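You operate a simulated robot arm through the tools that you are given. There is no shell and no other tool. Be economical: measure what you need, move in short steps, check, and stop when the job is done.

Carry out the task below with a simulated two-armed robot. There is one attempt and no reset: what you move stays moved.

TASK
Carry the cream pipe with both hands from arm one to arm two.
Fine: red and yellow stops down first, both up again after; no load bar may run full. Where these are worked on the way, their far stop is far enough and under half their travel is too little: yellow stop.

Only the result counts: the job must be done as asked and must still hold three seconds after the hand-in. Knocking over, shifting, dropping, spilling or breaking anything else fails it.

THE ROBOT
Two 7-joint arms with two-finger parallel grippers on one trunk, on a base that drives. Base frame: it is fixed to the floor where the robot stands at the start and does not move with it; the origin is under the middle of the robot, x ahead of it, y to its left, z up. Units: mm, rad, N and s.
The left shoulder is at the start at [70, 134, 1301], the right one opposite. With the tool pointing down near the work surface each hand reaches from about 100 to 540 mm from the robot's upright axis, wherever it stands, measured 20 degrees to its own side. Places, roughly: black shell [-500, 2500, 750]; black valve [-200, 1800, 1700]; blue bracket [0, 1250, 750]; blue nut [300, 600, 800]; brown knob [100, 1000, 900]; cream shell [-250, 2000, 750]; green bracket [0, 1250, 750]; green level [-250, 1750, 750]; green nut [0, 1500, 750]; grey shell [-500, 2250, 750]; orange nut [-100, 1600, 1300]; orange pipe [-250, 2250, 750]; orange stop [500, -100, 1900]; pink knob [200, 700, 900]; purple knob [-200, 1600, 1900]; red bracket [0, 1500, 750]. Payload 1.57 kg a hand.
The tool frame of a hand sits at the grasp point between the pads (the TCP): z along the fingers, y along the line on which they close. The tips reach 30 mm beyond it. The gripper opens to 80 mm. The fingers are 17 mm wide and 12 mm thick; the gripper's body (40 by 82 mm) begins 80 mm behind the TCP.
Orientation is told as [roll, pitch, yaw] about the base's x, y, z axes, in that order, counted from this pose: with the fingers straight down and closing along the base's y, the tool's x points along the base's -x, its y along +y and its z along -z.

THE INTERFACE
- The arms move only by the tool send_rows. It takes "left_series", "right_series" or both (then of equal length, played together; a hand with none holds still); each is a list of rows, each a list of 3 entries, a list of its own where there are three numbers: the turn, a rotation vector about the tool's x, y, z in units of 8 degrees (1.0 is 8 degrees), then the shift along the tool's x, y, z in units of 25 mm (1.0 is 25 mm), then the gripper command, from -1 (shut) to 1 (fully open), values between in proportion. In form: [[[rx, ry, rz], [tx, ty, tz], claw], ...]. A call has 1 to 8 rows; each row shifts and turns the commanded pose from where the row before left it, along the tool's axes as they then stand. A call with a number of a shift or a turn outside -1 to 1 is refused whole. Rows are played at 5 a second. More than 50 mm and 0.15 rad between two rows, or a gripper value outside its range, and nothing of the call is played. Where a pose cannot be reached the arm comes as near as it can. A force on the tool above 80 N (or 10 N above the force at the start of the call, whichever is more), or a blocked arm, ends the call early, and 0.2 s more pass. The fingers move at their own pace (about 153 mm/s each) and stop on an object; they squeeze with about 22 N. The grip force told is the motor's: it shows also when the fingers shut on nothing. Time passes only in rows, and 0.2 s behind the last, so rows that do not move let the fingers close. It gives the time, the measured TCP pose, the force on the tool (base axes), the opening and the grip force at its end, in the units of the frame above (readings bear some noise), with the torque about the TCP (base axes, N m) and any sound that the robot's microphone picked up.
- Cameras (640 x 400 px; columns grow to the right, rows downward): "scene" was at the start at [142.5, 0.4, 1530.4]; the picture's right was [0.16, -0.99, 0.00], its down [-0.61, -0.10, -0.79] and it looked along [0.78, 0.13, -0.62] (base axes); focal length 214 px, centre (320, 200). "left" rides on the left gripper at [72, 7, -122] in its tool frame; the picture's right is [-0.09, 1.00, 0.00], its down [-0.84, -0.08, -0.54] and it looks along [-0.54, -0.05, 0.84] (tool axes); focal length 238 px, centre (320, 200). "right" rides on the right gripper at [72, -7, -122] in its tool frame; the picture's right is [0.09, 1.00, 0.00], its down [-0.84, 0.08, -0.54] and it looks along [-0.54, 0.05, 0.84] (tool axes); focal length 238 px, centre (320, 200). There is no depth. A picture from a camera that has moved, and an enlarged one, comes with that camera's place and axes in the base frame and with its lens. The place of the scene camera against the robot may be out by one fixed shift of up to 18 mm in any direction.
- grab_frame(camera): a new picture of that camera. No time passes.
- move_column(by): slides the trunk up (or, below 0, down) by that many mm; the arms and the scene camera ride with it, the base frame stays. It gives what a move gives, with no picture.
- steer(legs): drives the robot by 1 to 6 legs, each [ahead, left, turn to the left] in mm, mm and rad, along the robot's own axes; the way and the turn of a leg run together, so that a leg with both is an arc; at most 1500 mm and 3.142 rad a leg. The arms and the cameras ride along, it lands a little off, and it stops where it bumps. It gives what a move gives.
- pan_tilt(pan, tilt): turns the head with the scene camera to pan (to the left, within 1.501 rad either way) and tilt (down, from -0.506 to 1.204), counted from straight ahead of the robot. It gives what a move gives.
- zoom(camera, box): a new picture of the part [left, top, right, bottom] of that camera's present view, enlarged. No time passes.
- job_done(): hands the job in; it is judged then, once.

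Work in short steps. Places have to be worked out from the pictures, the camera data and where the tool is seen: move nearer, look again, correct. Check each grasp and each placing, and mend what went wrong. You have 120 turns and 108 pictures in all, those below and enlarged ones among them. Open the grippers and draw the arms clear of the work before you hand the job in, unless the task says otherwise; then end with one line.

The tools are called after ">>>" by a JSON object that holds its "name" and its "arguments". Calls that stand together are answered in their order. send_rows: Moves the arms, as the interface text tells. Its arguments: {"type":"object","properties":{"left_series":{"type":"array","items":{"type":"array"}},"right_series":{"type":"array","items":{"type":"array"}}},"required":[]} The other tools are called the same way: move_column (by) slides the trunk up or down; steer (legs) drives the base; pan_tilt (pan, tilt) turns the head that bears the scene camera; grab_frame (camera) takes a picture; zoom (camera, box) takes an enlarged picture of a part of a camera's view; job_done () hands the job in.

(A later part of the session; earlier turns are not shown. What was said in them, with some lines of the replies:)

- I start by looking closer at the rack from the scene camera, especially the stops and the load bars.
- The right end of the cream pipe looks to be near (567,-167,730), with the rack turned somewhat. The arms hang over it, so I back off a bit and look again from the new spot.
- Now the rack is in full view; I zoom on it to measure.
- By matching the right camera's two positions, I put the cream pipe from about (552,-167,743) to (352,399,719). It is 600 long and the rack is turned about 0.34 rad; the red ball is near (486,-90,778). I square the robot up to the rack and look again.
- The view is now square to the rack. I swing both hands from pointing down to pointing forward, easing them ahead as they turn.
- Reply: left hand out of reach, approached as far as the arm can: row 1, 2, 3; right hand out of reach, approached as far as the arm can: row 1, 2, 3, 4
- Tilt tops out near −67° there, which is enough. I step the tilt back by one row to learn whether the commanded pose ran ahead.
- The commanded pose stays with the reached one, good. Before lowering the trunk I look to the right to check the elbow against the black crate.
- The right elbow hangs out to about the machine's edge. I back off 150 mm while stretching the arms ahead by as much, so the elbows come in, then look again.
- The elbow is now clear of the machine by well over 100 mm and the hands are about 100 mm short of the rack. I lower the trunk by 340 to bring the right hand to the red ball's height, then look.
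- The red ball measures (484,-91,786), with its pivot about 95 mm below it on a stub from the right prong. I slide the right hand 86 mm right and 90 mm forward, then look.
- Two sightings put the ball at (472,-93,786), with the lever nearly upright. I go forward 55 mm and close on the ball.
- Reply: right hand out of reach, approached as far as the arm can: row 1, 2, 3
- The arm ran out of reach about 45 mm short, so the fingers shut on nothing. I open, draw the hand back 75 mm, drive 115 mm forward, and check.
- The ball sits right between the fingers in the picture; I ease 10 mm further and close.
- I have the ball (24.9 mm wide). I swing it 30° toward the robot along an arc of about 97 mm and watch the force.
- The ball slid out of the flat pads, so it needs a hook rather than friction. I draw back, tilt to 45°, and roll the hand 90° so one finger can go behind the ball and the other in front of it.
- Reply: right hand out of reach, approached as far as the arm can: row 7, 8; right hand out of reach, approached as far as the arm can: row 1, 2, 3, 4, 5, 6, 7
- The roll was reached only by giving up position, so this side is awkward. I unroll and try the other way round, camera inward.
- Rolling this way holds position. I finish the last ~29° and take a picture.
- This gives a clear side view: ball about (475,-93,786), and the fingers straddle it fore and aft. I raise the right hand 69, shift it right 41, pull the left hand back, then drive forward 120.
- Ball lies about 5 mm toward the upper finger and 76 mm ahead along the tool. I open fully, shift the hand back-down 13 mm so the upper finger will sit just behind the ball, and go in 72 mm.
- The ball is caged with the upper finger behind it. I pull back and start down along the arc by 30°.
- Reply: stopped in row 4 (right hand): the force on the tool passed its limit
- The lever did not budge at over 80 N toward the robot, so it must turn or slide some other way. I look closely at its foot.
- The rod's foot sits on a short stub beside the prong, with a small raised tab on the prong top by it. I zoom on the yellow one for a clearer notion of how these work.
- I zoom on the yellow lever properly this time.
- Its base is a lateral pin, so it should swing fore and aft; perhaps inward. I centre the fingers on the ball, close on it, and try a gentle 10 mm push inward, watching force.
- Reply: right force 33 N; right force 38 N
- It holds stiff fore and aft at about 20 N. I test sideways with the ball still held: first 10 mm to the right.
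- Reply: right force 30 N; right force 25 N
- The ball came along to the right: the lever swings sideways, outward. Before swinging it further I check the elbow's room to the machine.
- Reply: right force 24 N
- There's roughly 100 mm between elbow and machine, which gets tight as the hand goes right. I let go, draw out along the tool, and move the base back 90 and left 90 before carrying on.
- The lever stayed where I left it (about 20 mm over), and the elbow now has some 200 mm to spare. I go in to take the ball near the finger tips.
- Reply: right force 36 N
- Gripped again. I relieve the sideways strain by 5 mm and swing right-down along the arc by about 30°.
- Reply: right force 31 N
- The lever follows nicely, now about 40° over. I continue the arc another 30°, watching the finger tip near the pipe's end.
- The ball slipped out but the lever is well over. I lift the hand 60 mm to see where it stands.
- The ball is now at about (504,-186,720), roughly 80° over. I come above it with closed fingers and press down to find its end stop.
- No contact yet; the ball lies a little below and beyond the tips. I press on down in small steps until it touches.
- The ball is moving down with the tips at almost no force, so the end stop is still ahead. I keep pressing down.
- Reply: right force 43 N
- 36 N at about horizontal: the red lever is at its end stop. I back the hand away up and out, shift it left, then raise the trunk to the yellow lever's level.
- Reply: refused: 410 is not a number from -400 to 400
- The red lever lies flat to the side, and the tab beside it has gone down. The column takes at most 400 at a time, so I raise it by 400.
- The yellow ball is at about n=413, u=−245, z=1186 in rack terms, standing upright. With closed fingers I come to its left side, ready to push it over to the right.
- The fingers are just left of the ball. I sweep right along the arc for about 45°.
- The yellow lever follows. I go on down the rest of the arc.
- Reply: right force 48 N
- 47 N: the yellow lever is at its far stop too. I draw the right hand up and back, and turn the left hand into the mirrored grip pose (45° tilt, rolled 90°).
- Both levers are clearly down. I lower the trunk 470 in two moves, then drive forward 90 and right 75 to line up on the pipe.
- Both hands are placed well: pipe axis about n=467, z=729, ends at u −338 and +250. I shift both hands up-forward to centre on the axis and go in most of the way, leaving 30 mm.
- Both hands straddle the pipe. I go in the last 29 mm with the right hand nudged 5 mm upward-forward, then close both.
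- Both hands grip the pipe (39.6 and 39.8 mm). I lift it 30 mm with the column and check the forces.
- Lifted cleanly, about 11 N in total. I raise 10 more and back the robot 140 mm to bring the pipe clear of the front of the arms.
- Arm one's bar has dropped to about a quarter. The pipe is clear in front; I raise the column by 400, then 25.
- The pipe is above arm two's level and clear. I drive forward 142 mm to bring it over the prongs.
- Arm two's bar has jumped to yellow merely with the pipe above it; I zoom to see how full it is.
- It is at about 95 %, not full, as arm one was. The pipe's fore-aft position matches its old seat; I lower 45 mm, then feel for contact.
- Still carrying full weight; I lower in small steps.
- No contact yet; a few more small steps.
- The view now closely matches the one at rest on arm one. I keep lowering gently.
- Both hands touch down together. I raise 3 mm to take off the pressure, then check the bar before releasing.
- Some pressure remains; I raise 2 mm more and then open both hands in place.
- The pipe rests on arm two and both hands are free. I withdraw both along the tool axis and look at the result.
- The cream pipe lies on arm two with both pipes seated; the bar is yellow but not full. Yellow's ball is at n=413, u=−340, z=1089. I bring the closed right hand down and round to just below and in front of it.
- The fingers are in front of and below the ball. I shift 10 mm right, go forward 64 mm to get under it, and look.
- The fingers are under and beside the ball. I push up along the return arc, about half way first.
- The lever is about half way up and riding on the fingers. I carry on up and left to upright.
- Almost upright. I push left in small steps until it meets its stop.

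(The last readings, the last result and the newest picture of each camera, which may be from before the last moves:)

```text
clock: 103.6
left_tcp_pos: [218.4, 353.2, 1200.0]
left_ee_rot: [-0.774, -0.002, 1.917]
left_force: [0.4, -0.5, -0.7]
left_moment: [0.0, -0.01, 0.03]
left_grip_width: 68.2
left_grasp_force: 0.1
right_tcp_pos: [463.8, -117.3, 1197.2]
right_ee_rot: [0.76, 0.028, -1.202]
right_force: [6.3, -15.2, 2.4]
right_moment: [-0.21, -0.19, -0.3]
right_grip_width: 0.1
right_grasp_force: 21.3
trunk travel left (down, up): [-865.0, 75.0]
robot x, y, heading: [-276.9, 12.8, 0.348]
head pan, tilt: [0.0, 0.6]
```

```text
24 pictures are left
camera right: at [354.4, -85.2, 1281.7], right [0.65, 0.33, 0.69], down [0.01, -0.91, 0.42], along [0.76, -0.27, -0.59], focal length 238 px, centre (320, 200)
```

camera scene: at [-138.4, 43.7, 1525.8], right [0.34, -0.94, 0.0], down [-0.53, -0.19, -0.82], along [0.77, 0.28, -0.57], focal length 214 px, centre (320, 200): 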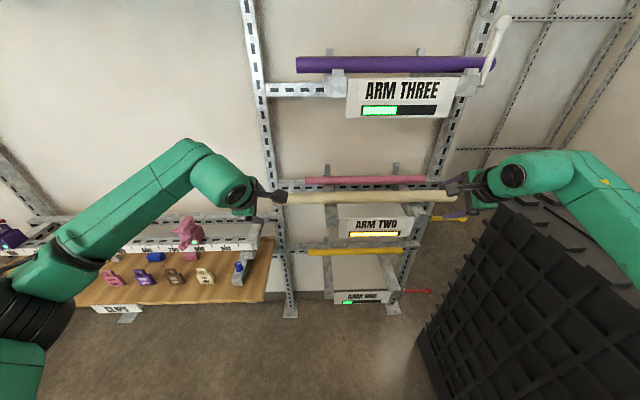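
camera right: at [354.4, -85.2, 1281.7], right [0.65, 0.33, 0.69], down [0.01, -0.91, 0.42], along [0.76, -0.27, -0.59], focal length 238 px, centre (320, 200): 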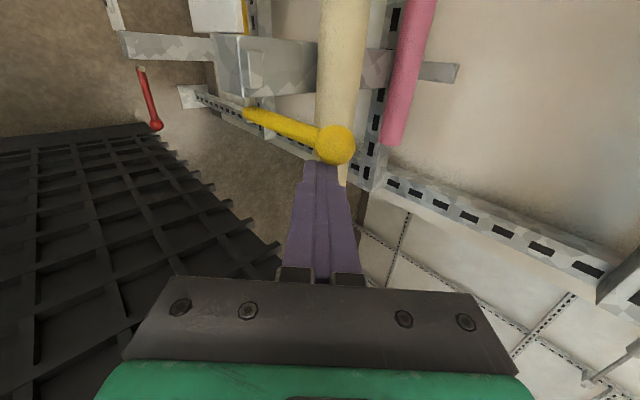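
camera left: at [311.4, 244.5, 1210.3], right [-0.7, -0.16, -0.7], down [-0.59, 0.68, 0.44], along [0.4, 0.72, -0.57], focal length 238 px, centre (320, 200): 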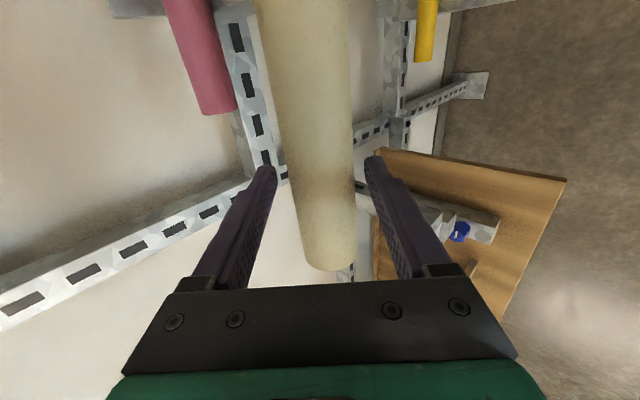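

The stop is met at 15 N: yellow is up. I retreat back and right, then lower the trunk 400 to do the red one the same way.

>>> {"name": "send_rows", "arguments": {"right_series": [[[0, 0, 0], [-0.4, 0, 0], -1], [[0, 0, 0], [-0.2, -0.6, -0.57], -1], [[0, 0, 0], [-0.8, -0.6, -0.57], -1], [[0, 0, 0], [-0.8, -0.6, -0.57], -1], [[0, 0, 0], [-0.6, 0, 0], -1]]}}

>>> {"name": "grab_frame", "arguments": {"camera": "right"}}

>>> {"name": "move_column", "arguments": {"by": -400}}

>>> {"name": "send_rows", "arguments": {"right_series": [[[0, 0, 0], [0, -0.75, 0.78], -1], [[0, 0, 0], [0, -0.75, 0.78], -1], [[0, 0, 0], [0, -0.75, 0.78], -1], [[0, 0, 0], [0, -0.75, 0.78], -1], [[0, 0, 0], [0, -0.74, 0.78], -1]]}}

>>> {"name": "grab_frame", "arguments": {"camera": "right"}}

```text
clock: 104.8
left_tcp_pos: [217.1, 361.0, 1197.5]
left_ee_rot: [-0.774, 0.002, 1.916]
left_force: [-0.1, -0.3, 0.7]
left_moment: [0.03, 0.0, 0.0]
left_grip_width: 68.0
left_grasp_force: 0.0
right_tcp_pos: [428.1, -197.1, 1195.2]
right_ee_rot: [0.761, 0.025, -1.197]
right_force: [-0.1, 0.1, 0.1]
right_moment: [-0.01, 0.01, 0.01]
right_grip_width: 0.0
right_grasp_force: 21.6
trunk travel left (down, up): [-865.0, 75.0]
robot x, y, heading: [-281.6, 10.5, 0.349]
head pan, tilt: [0.0, 0.6]
```

```text
23 pictures are left
camera right: at [319.7, -164.3, 1281.2], right [0.64, 0.33, 0.69], down [0.01, -0.9, 0.43], along [0.76, -0.26, -0.59], focal length 238 px, centre (320, 200)
```

right: 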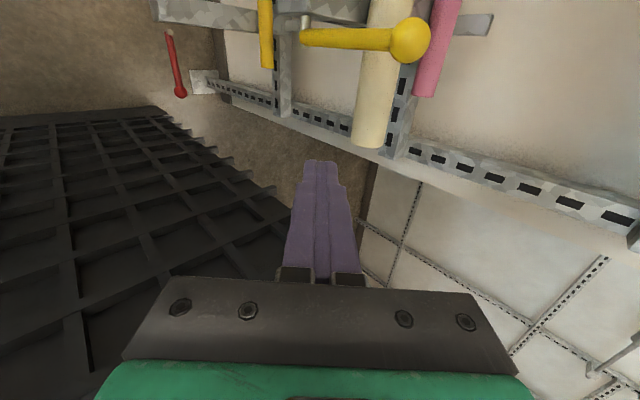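

```text
clock: 108.7
left_tcp_pos: [216.3, 359.6, 798.5]
left_ee_rot: [-0.772, 0.0, 1.916]
left_force: [0.6, -0.6, -0.4]
left_moment: [0.03, -0.02, -0.01]
left_grip_width: 68.1
left_grasp_force: 0.1
right_tcp_pos: [427.4, -196.4, 794.8]
right_ee_rot: [0.76, 0.022, -1.197]
right_force: [0.1, 0.1, 0.5]
right_moment: [-0.01, -0.02, 0.01]
right_grip_width: 0.3
right_grasp_force: 21.5
trunk travel left (down, up): [-465.0, 475.0]
robot x, y, heading: [-278.6, 11.2, 0.349]
head pan, tilt: [0.0, 0.6]
```

```text
clock: 109.8
left_tcp_pos: [216.3, 359.9, 798.7]
left_ee_rot: [-0.774, 0.002, 1.915]
left_force: [-0.2, 0.0, 0.0]
left_moment: [-0.04, -0.03, -0.03]
left_grip_width: 67.9
left_grasp_force: 0.1
right_tcp_pos: [425.6, -193.4, 659.8]
right_ee_rot: [0.76, 0.025, -1.196]
right_force: [-0.5, -0.3, -0.7]
right_moment: [0.01, 0.0, 0.0]
right_grip_width: 0.1
right_grasp_force: 21.5
trunk travel left (down, up): [-465.0, 475.0]
robot x, y, heading: [-279.9, 15.8, 0.348]
head pan, tilt: [0.0, 0.6]
```

```text
22 pictures are left
camera right: at [317.4, -162.0, 745.6], right [0.64, 0.33, 0.69], down [0.01, -0.9, 0.43], along [0.76, -0.27, -0.59], focal length 238 px, centre (320, 200)
```

right: 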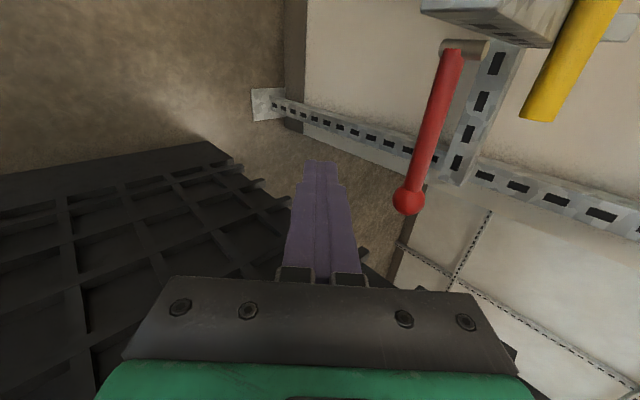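

Same geometry as for yellow, with my hand about 9 mm further left. I shift 20 mm right while going forward 64 mm under the red ball.

>>> {"name": "send_rows", "arguments": {"right_series": [[[0, 0, 0], [-0.9, 0.5, 0.6], -1], [[0, 0, 0], [-0.1, 0.62, 0.6], -1], [[0, 0, 0], [0, 0.62, 0.6], -1]]}}

>>> {"name": "grab_frame", "arguments": {"camera": "right"}}

```text
clock: 110.7
left_tcp_pos: [216.9, 360.7, 798.6]
left_ee_rot: [-0.773, 0.001, 1.918]
left_force: [0.5, -0.4, 0.0]
left_moment: [0.02, 0.03, 0.0]
left_grip_width: 68.0
left_grasp_force: 0.1
right_tcp_pos: [493.1, -193.5, 654.1]
right_ee_rot: [0.759, 0.023, -1.196]
right_force: [0.6, 0.7, -0.6]
right_moment: [0.02, 0.0, 0.01]
right_grip_width: 0.1
right_grasp_force: 21.4
trunk travel left (down, up): [-465.0, 475.0]
robot x, y, heading: [-281.5, 8.6, 0.351]
head pan, tilt: [0.0, 0.6]
```

```text
21 pictures are left
camera right: at [383.9, -161.5, 741.6], right [0.64, 0.34, 0.69], down [0.01, -0.9, 0.43], along [0.76, -0.27, -0.59], focal length 238 px, centre (320, 200)
```

right: 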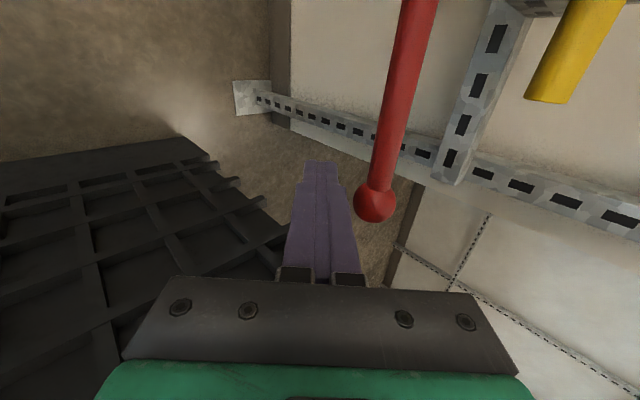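

Well placed. I push up along the same arc, the first half.

>>> {"name": "send_rows", "arguments": {"right_series": [[[0, 0, 0], [-0.1, 0.54, -0.56], -1], [[0, 0, 0], [0, 0.44, -0.46], -1], [[0, 0, 0], [0.1, 0.48, -0.51], -1], [[0, 0, 0], [0.14, 0.48, -0.51], -1], [[0, 0, 0], [0.23, 0.345, -0.36], -1], [[0, 0, 0], [0.23, 0.345, -0.36], -1]]}}

>>> {"name": "grab_frame", "arguments": {"camera": "right"}}

```text
clock: 112.0
left_tcp_pos: [217.1, 359.7, 799.9]
left_ee_rot: [-0.775, 0.001, 1.917]
left_force: [0.7, -0.4, 0.2]
left_moment: [-0.02, -0.02, -0.01]
left_grip_width: 68.1
left_grasp_force: 0.1
right_tcp_pos: [489.7, -182.3, 753.9]
right_ee_rot: [0.763, 0.023, -1.198]
right_force: [0.3, -0.8, 0.0]
right_moment: [0.02, 0.02, 0.0]
right_grip_width: 0.0
right_grasp_force: 21.5
trunk travel left (down, up): [-465.0, 475.0]
robot x, y, heading: [-282.0, 9.5, 0.346]
head pan, tilt: [0.0, 0.6]
```

```text
20 pictures are left
camera right: at [380.6, -150.3, 838.5], right [0.64, 0.33, 0.69], down [0.01, -0.9, 0.43], along [0.77, -0.27, -0.59], focal length 238 px, centre (320, 200)
```

right: 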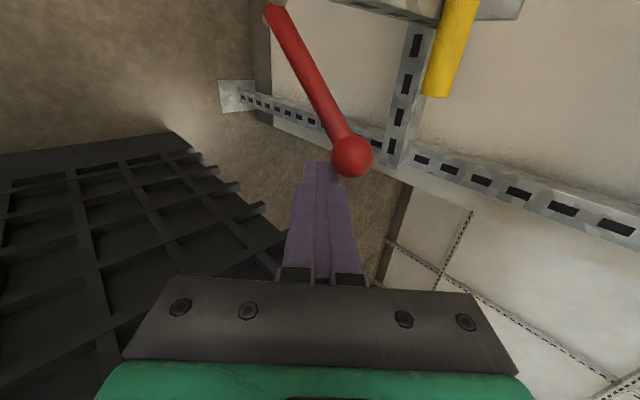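

Red is half way up, just as yellow was. I carry on to upright and against its stop.

>>> {"name": "send_rows", "arguments": {"right_series": [[[0, 0, 0], [0.33, 0.3, -0.31], -1], [[0, 0, 0], [0.33, 0.3, -0.31], -1], [[0, 0, 0], [0.42, 0.23, -0.25], -1], [[0, 0, 0], [0.42, 0.23, -0.25], -1], [[0, 0, 0], [0.48, 0.1, -0.1], -1], [[0, 0, 0], [0.48, 0.05, -0.05], -1]]}}

>>> {"name": "send_rows", "arguments": {"right_series": [[[0, 0, 0], [0.25, 0, 0], -1], [[0, 0, 0], [0.25, 0, 0], -1], [[0, 0, 0], [0.2, 0, 0], -1]]}}

>>> {"name": "grab_frame", "arguments": {"camera": "right"}}

```text
clock: 113.5
left_tcp_pos: [216.9, 360.2, 799.5]
left_ee_rot: [-0.771, 0.001, 1.917]
left_force: [0.3, 0.7, -0.9]
left_moment: [0.0, -0.02, 0.02]
left_grip_width: 67.8
left_grasp_force: 0.0
right_tcp_pos: [466.9, -127.4, 799.2]
right_ee_rot: [0.761, 0.025, -1.201]
right_force: [0.1, 0.3, -1.0]
right_moment: [-0.02, 0.02, 0.0]
right_grip_width: 0.0
right_grasp_force: 21.6
trunk travel left (down, up): [-465.0, 475.0]
robot x, y, heading: [-280.6, 13.7, 0.35]
head pan, tilt: [0.0, 0.6]
```

```text
clock: 114.2
left_tcp_pos: [217.9, 355.6, 800.6]
left_ee_rot: [-0.774, -0.001, 1.916]
left_force: [0.4, -0.2, -0.4]
left_moment: [-0.02, 0.0, 0.01]
left_grip_width: 67.8
left_grasp_force: 0.0
right_tcp_pos: [463.6, -117.6, 797.7]
right_ee_rot: [0.763, 0.023, -1.207]
right_force: [7.4, -18.0, 2.6]
right_moment: [-0.27, -0.19, -0.36]
right_grip_width: 0.0
right_grasp_force: 21.3
trunk travel left (down, up): [-465.0, 475.0]
robot x, y, heading: [-281.4, 11.6, 0.341]
head pan, tilt: [0.0, 0.6]
```

```text
19 pictures are left
camera right: at [354.7, -85.0, 883.3], right [0.65, 0.33, 0.69], down [0.01, -0.91, 0.43], along [0.76, -0.27, -0.59], focal length 238 px, centre (320, 200)
```

right: 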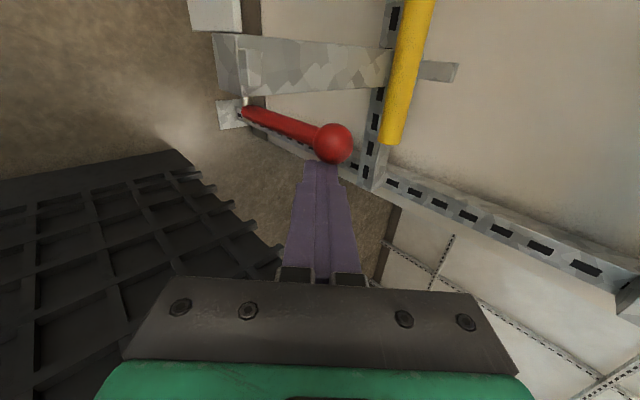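

Red meets its stop at 18 N and stands upright. I draw the right hand off to the right and back, open, back the robot away and check everything.

>>> {"name": "send_rows", "arguments": {"right_series": [[[0, 0, 0], [-0.4, 0, 0], -1], [[0, 0, 0], [-0.2, -0.6, -0.57], -1], [[0, 0, 0], [-0.4, -0.6, -0.57], -1], [[0, 0, 0], [0, -0.6, -0.57], 1], [[0, 0, 0], [0, 0, 0], 1]], "left_series": [[[0, 0, 0], [0, 0, 0], 1], [[0, 0, 0], [0, 0, 0], 1], [[0, 0, 0], [0, 0, 0], 1], [[0, 0, 0], [0, 0, 0], 1], [[0, 0, 0], [0, 0, 0], 1]]}}

>>> {"name": "steer", "arguments": {"legs": [[-150, 0, 0]]}}

>>> {"name": "move_column", "arguments": {"by": 300}}

>>> {"name": "pan_tilt", "arguments": {"pan": -0.1, "tilt": 0.5}}

>>> {"name": "grab_frame", "arguments": {"camera": "scene"}}

>>> {"name": "zoom", "arguments": {"camera": "scene", "box": [260, 110, 460, 300]}}

```text
clock: 115.5
left_tcp_pos: [216.6, 360.0, 798.9]
left_ee_rot: [-0.773, 0.002, 1.915]
left_force: [-0.6, 0.8, -0.5]
left_moment: [0.04, 0.01, -0.01]
left_grip_width: 79.7
left_grasp_force: 0.0
right_tcp_pos: [414.4, -155.2, 797.9]
right_ee_rot: [0.76, 0.023, -1.198]
right_force: [-0.9, 0.5, 0.3]
right_moment: [-0.02, -0.03, -0.02]
right_grip_width: 79.9
right_grasp_force: 0.0
trunk travel left (down, up): [-465.0, 475.0]
robot x, y, heading: [-275.4, 12.1, 0.351]
head pan, tilt: [0.0, 0.6]
```

```text
clock: 116.8
left_tcp_pos: [73.6, 306.9, 799.2]
left_ee_rot: [-0.775, 0.002, 1.915]
left_force: [0.5, 0.2, -0.1]
left_moment: [-0.01, 0.0, 0.01]
left_grip_width: 79.9
left_grasp_force: 0.1
right_tcp_pos: [269.5, -207.7, 798.7]
right_ee_rot: [0.76, 0.022, -1.2]
right_force: [-0.7, 0.4, 0.2]
right_moment: [-0.01, -0.02, -0.01]
right_grip_width: 79.8
right_grasp_force: 0.0
trunk travel left (down, up): [-465.0, 475.0]
robot x, y, heading: [-418.8, -36.8, 0.351]
head pan, tilt: [0.0, 0.6]
```

```text
clock: 119.8
left_tcp_pos: [75.0, 307.6, 1099.2]
left_ee_rot: [-0.774, 0.002, 1.916]
left_force: [-0.5, -0.7, -1.3]
left_moment: [0.03, -0.02, -0.03]
left_grip_width: 80.1
left_grasp_force: 0.0
right_tcp_pos: [270.1, -208.1, 1097.8]
right_ee_rot: [0.76, 0.022, -1.199]
right_force: [-0.2, -0.7, 0.0]
right_moment: [0.03, -0.02, 0.03]
right_grip_width: 80.1
right_grasp_force: 0.1
trunk travel left (down, up): [-765.0, 175.0]
robot x, y, heading: [-422.4, -41.2, 0.35]
head pan, tilt: [0.0, 0.6]
```

```text
clock: 120.5
left_tcp_pos: [74.9, 305.8, 1098.5]
left_ee_rot: [-0.774, 0.004, 1.915]
left_force: [0.1, -0.4, 0.6]
left_moment: [-0.01, -0.03, -0.01]
left_grip_width: 80.1
left_grasp_force: 0.0
right_tcp_pos: [270.2, -208.3, 1097.2]
right_ee_rot: [0.761, 0.023, -1.198]
right_force: [0.2, -0.8, 0.6]
right_moment: [-0.01, 0.02, -0.03]
right_grip_width: 80.1
right_grasp_force: 0.1
trunk travel left (down, up): [-765.0, 175.0]
robot x, y, heading: [-425.8, -39.0, 0.347]
head pan, tilt: [-0.099, 0.499]
```

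```text
18 pictures are left
camera scene: at [-280.2, -13.9, 1435.2], right [0.25, -0.97, 0.0], down [-0.46, -0.12, -0.88], along [0.85, 0.22, -0.48], focal length 214 px, centre (320, 200)
```

scene: 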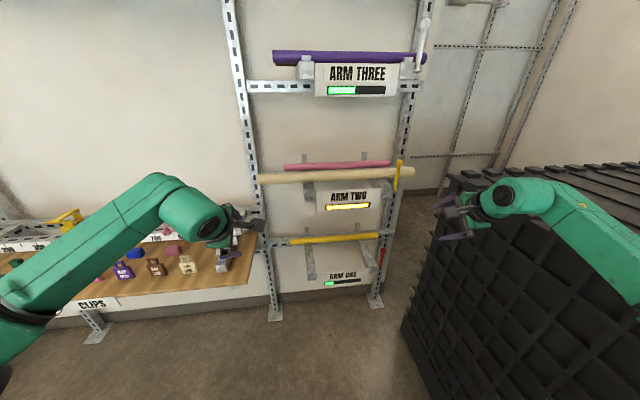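

```text
2.11 times, centred on (360, 205) of scene
camera zoom: at [-280.2, -13.9, 1435.2], right [0.25, -0.97, 0.0], down [-0.46, -0.12, -0.88], along [0.85, 0.22, -0.48], focal length 452 px, centre (236, 190)
```

zoom: 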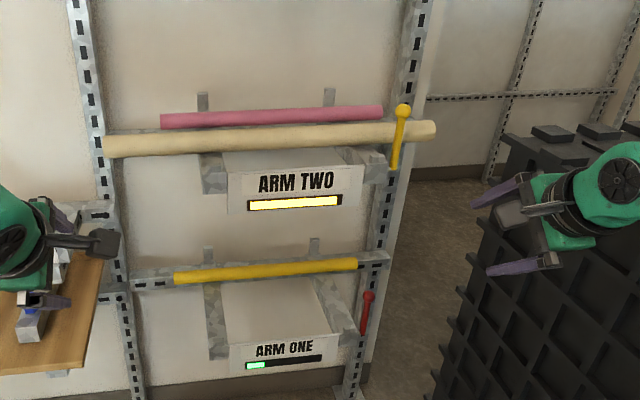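

The pipe lies on arm two and both levers are upright. One closer look at the bar and the two levers before handing in.

>>> {"name": "zoom", "arguments": {"camera": "scene", "box": [320, 150, 420, 215]}}

>>> {"name": "zoom", "arguments": {"camera": "scene", "box": [320, 230, 420, 295]}}

```text
6.15 times, centred on (370, 182) of scene
camera zoom: at [-280.2, -13.9, 1435.2], right [0.25, -0.97, 0.0], down [-0.46, -0.12, -0.88], along [0.85, 0.22, -0.48], focal length 1320 px, centre (12, 308)
```

zoom: 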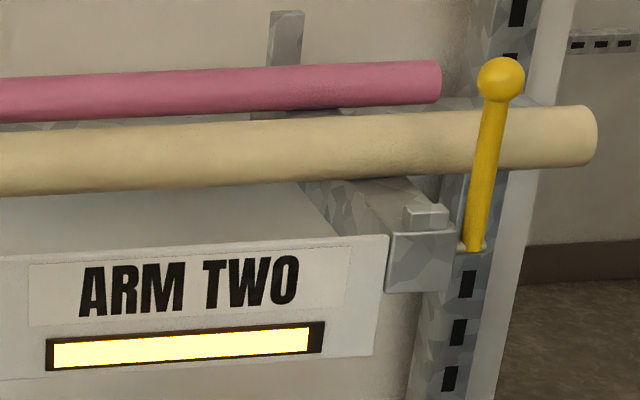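

```text
6.15 times, centred on (370, 262) of scene
camera zoom: at [-280.2, -13.9, 1435.2], right [0.25, -0.97, 0.0], down [-0.46, -0.12, -0.88], along [0.85, 0.22, -0.48], focal length 1320 px, centre (12, -185)
```

zoom: 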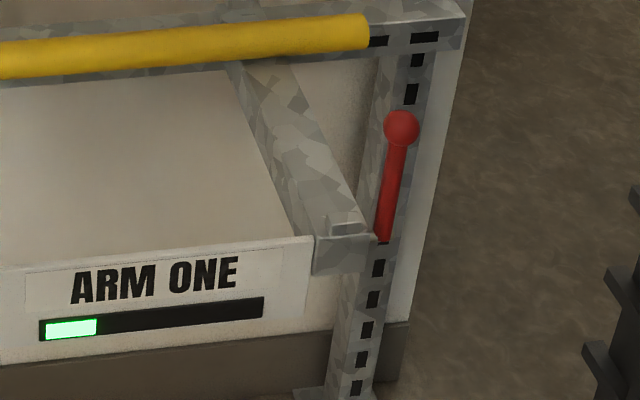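

All as asked: cream on arm two, both levers and their tabs up, leaning in the picture just as the untouched white one does, and no bar full. The hands are open and clear, so I hand in.

>>> {"name": "job_done", "arguments": {}}

```text
The job is handed in.
```

I carried the cream pipe with both hands from arm one to arm two. The red and yellow stops went down to their far stops first and both are up again. No load bar was full in any picture I took; arm two's now stands at about 95 percent. I was not told how the job was judged.
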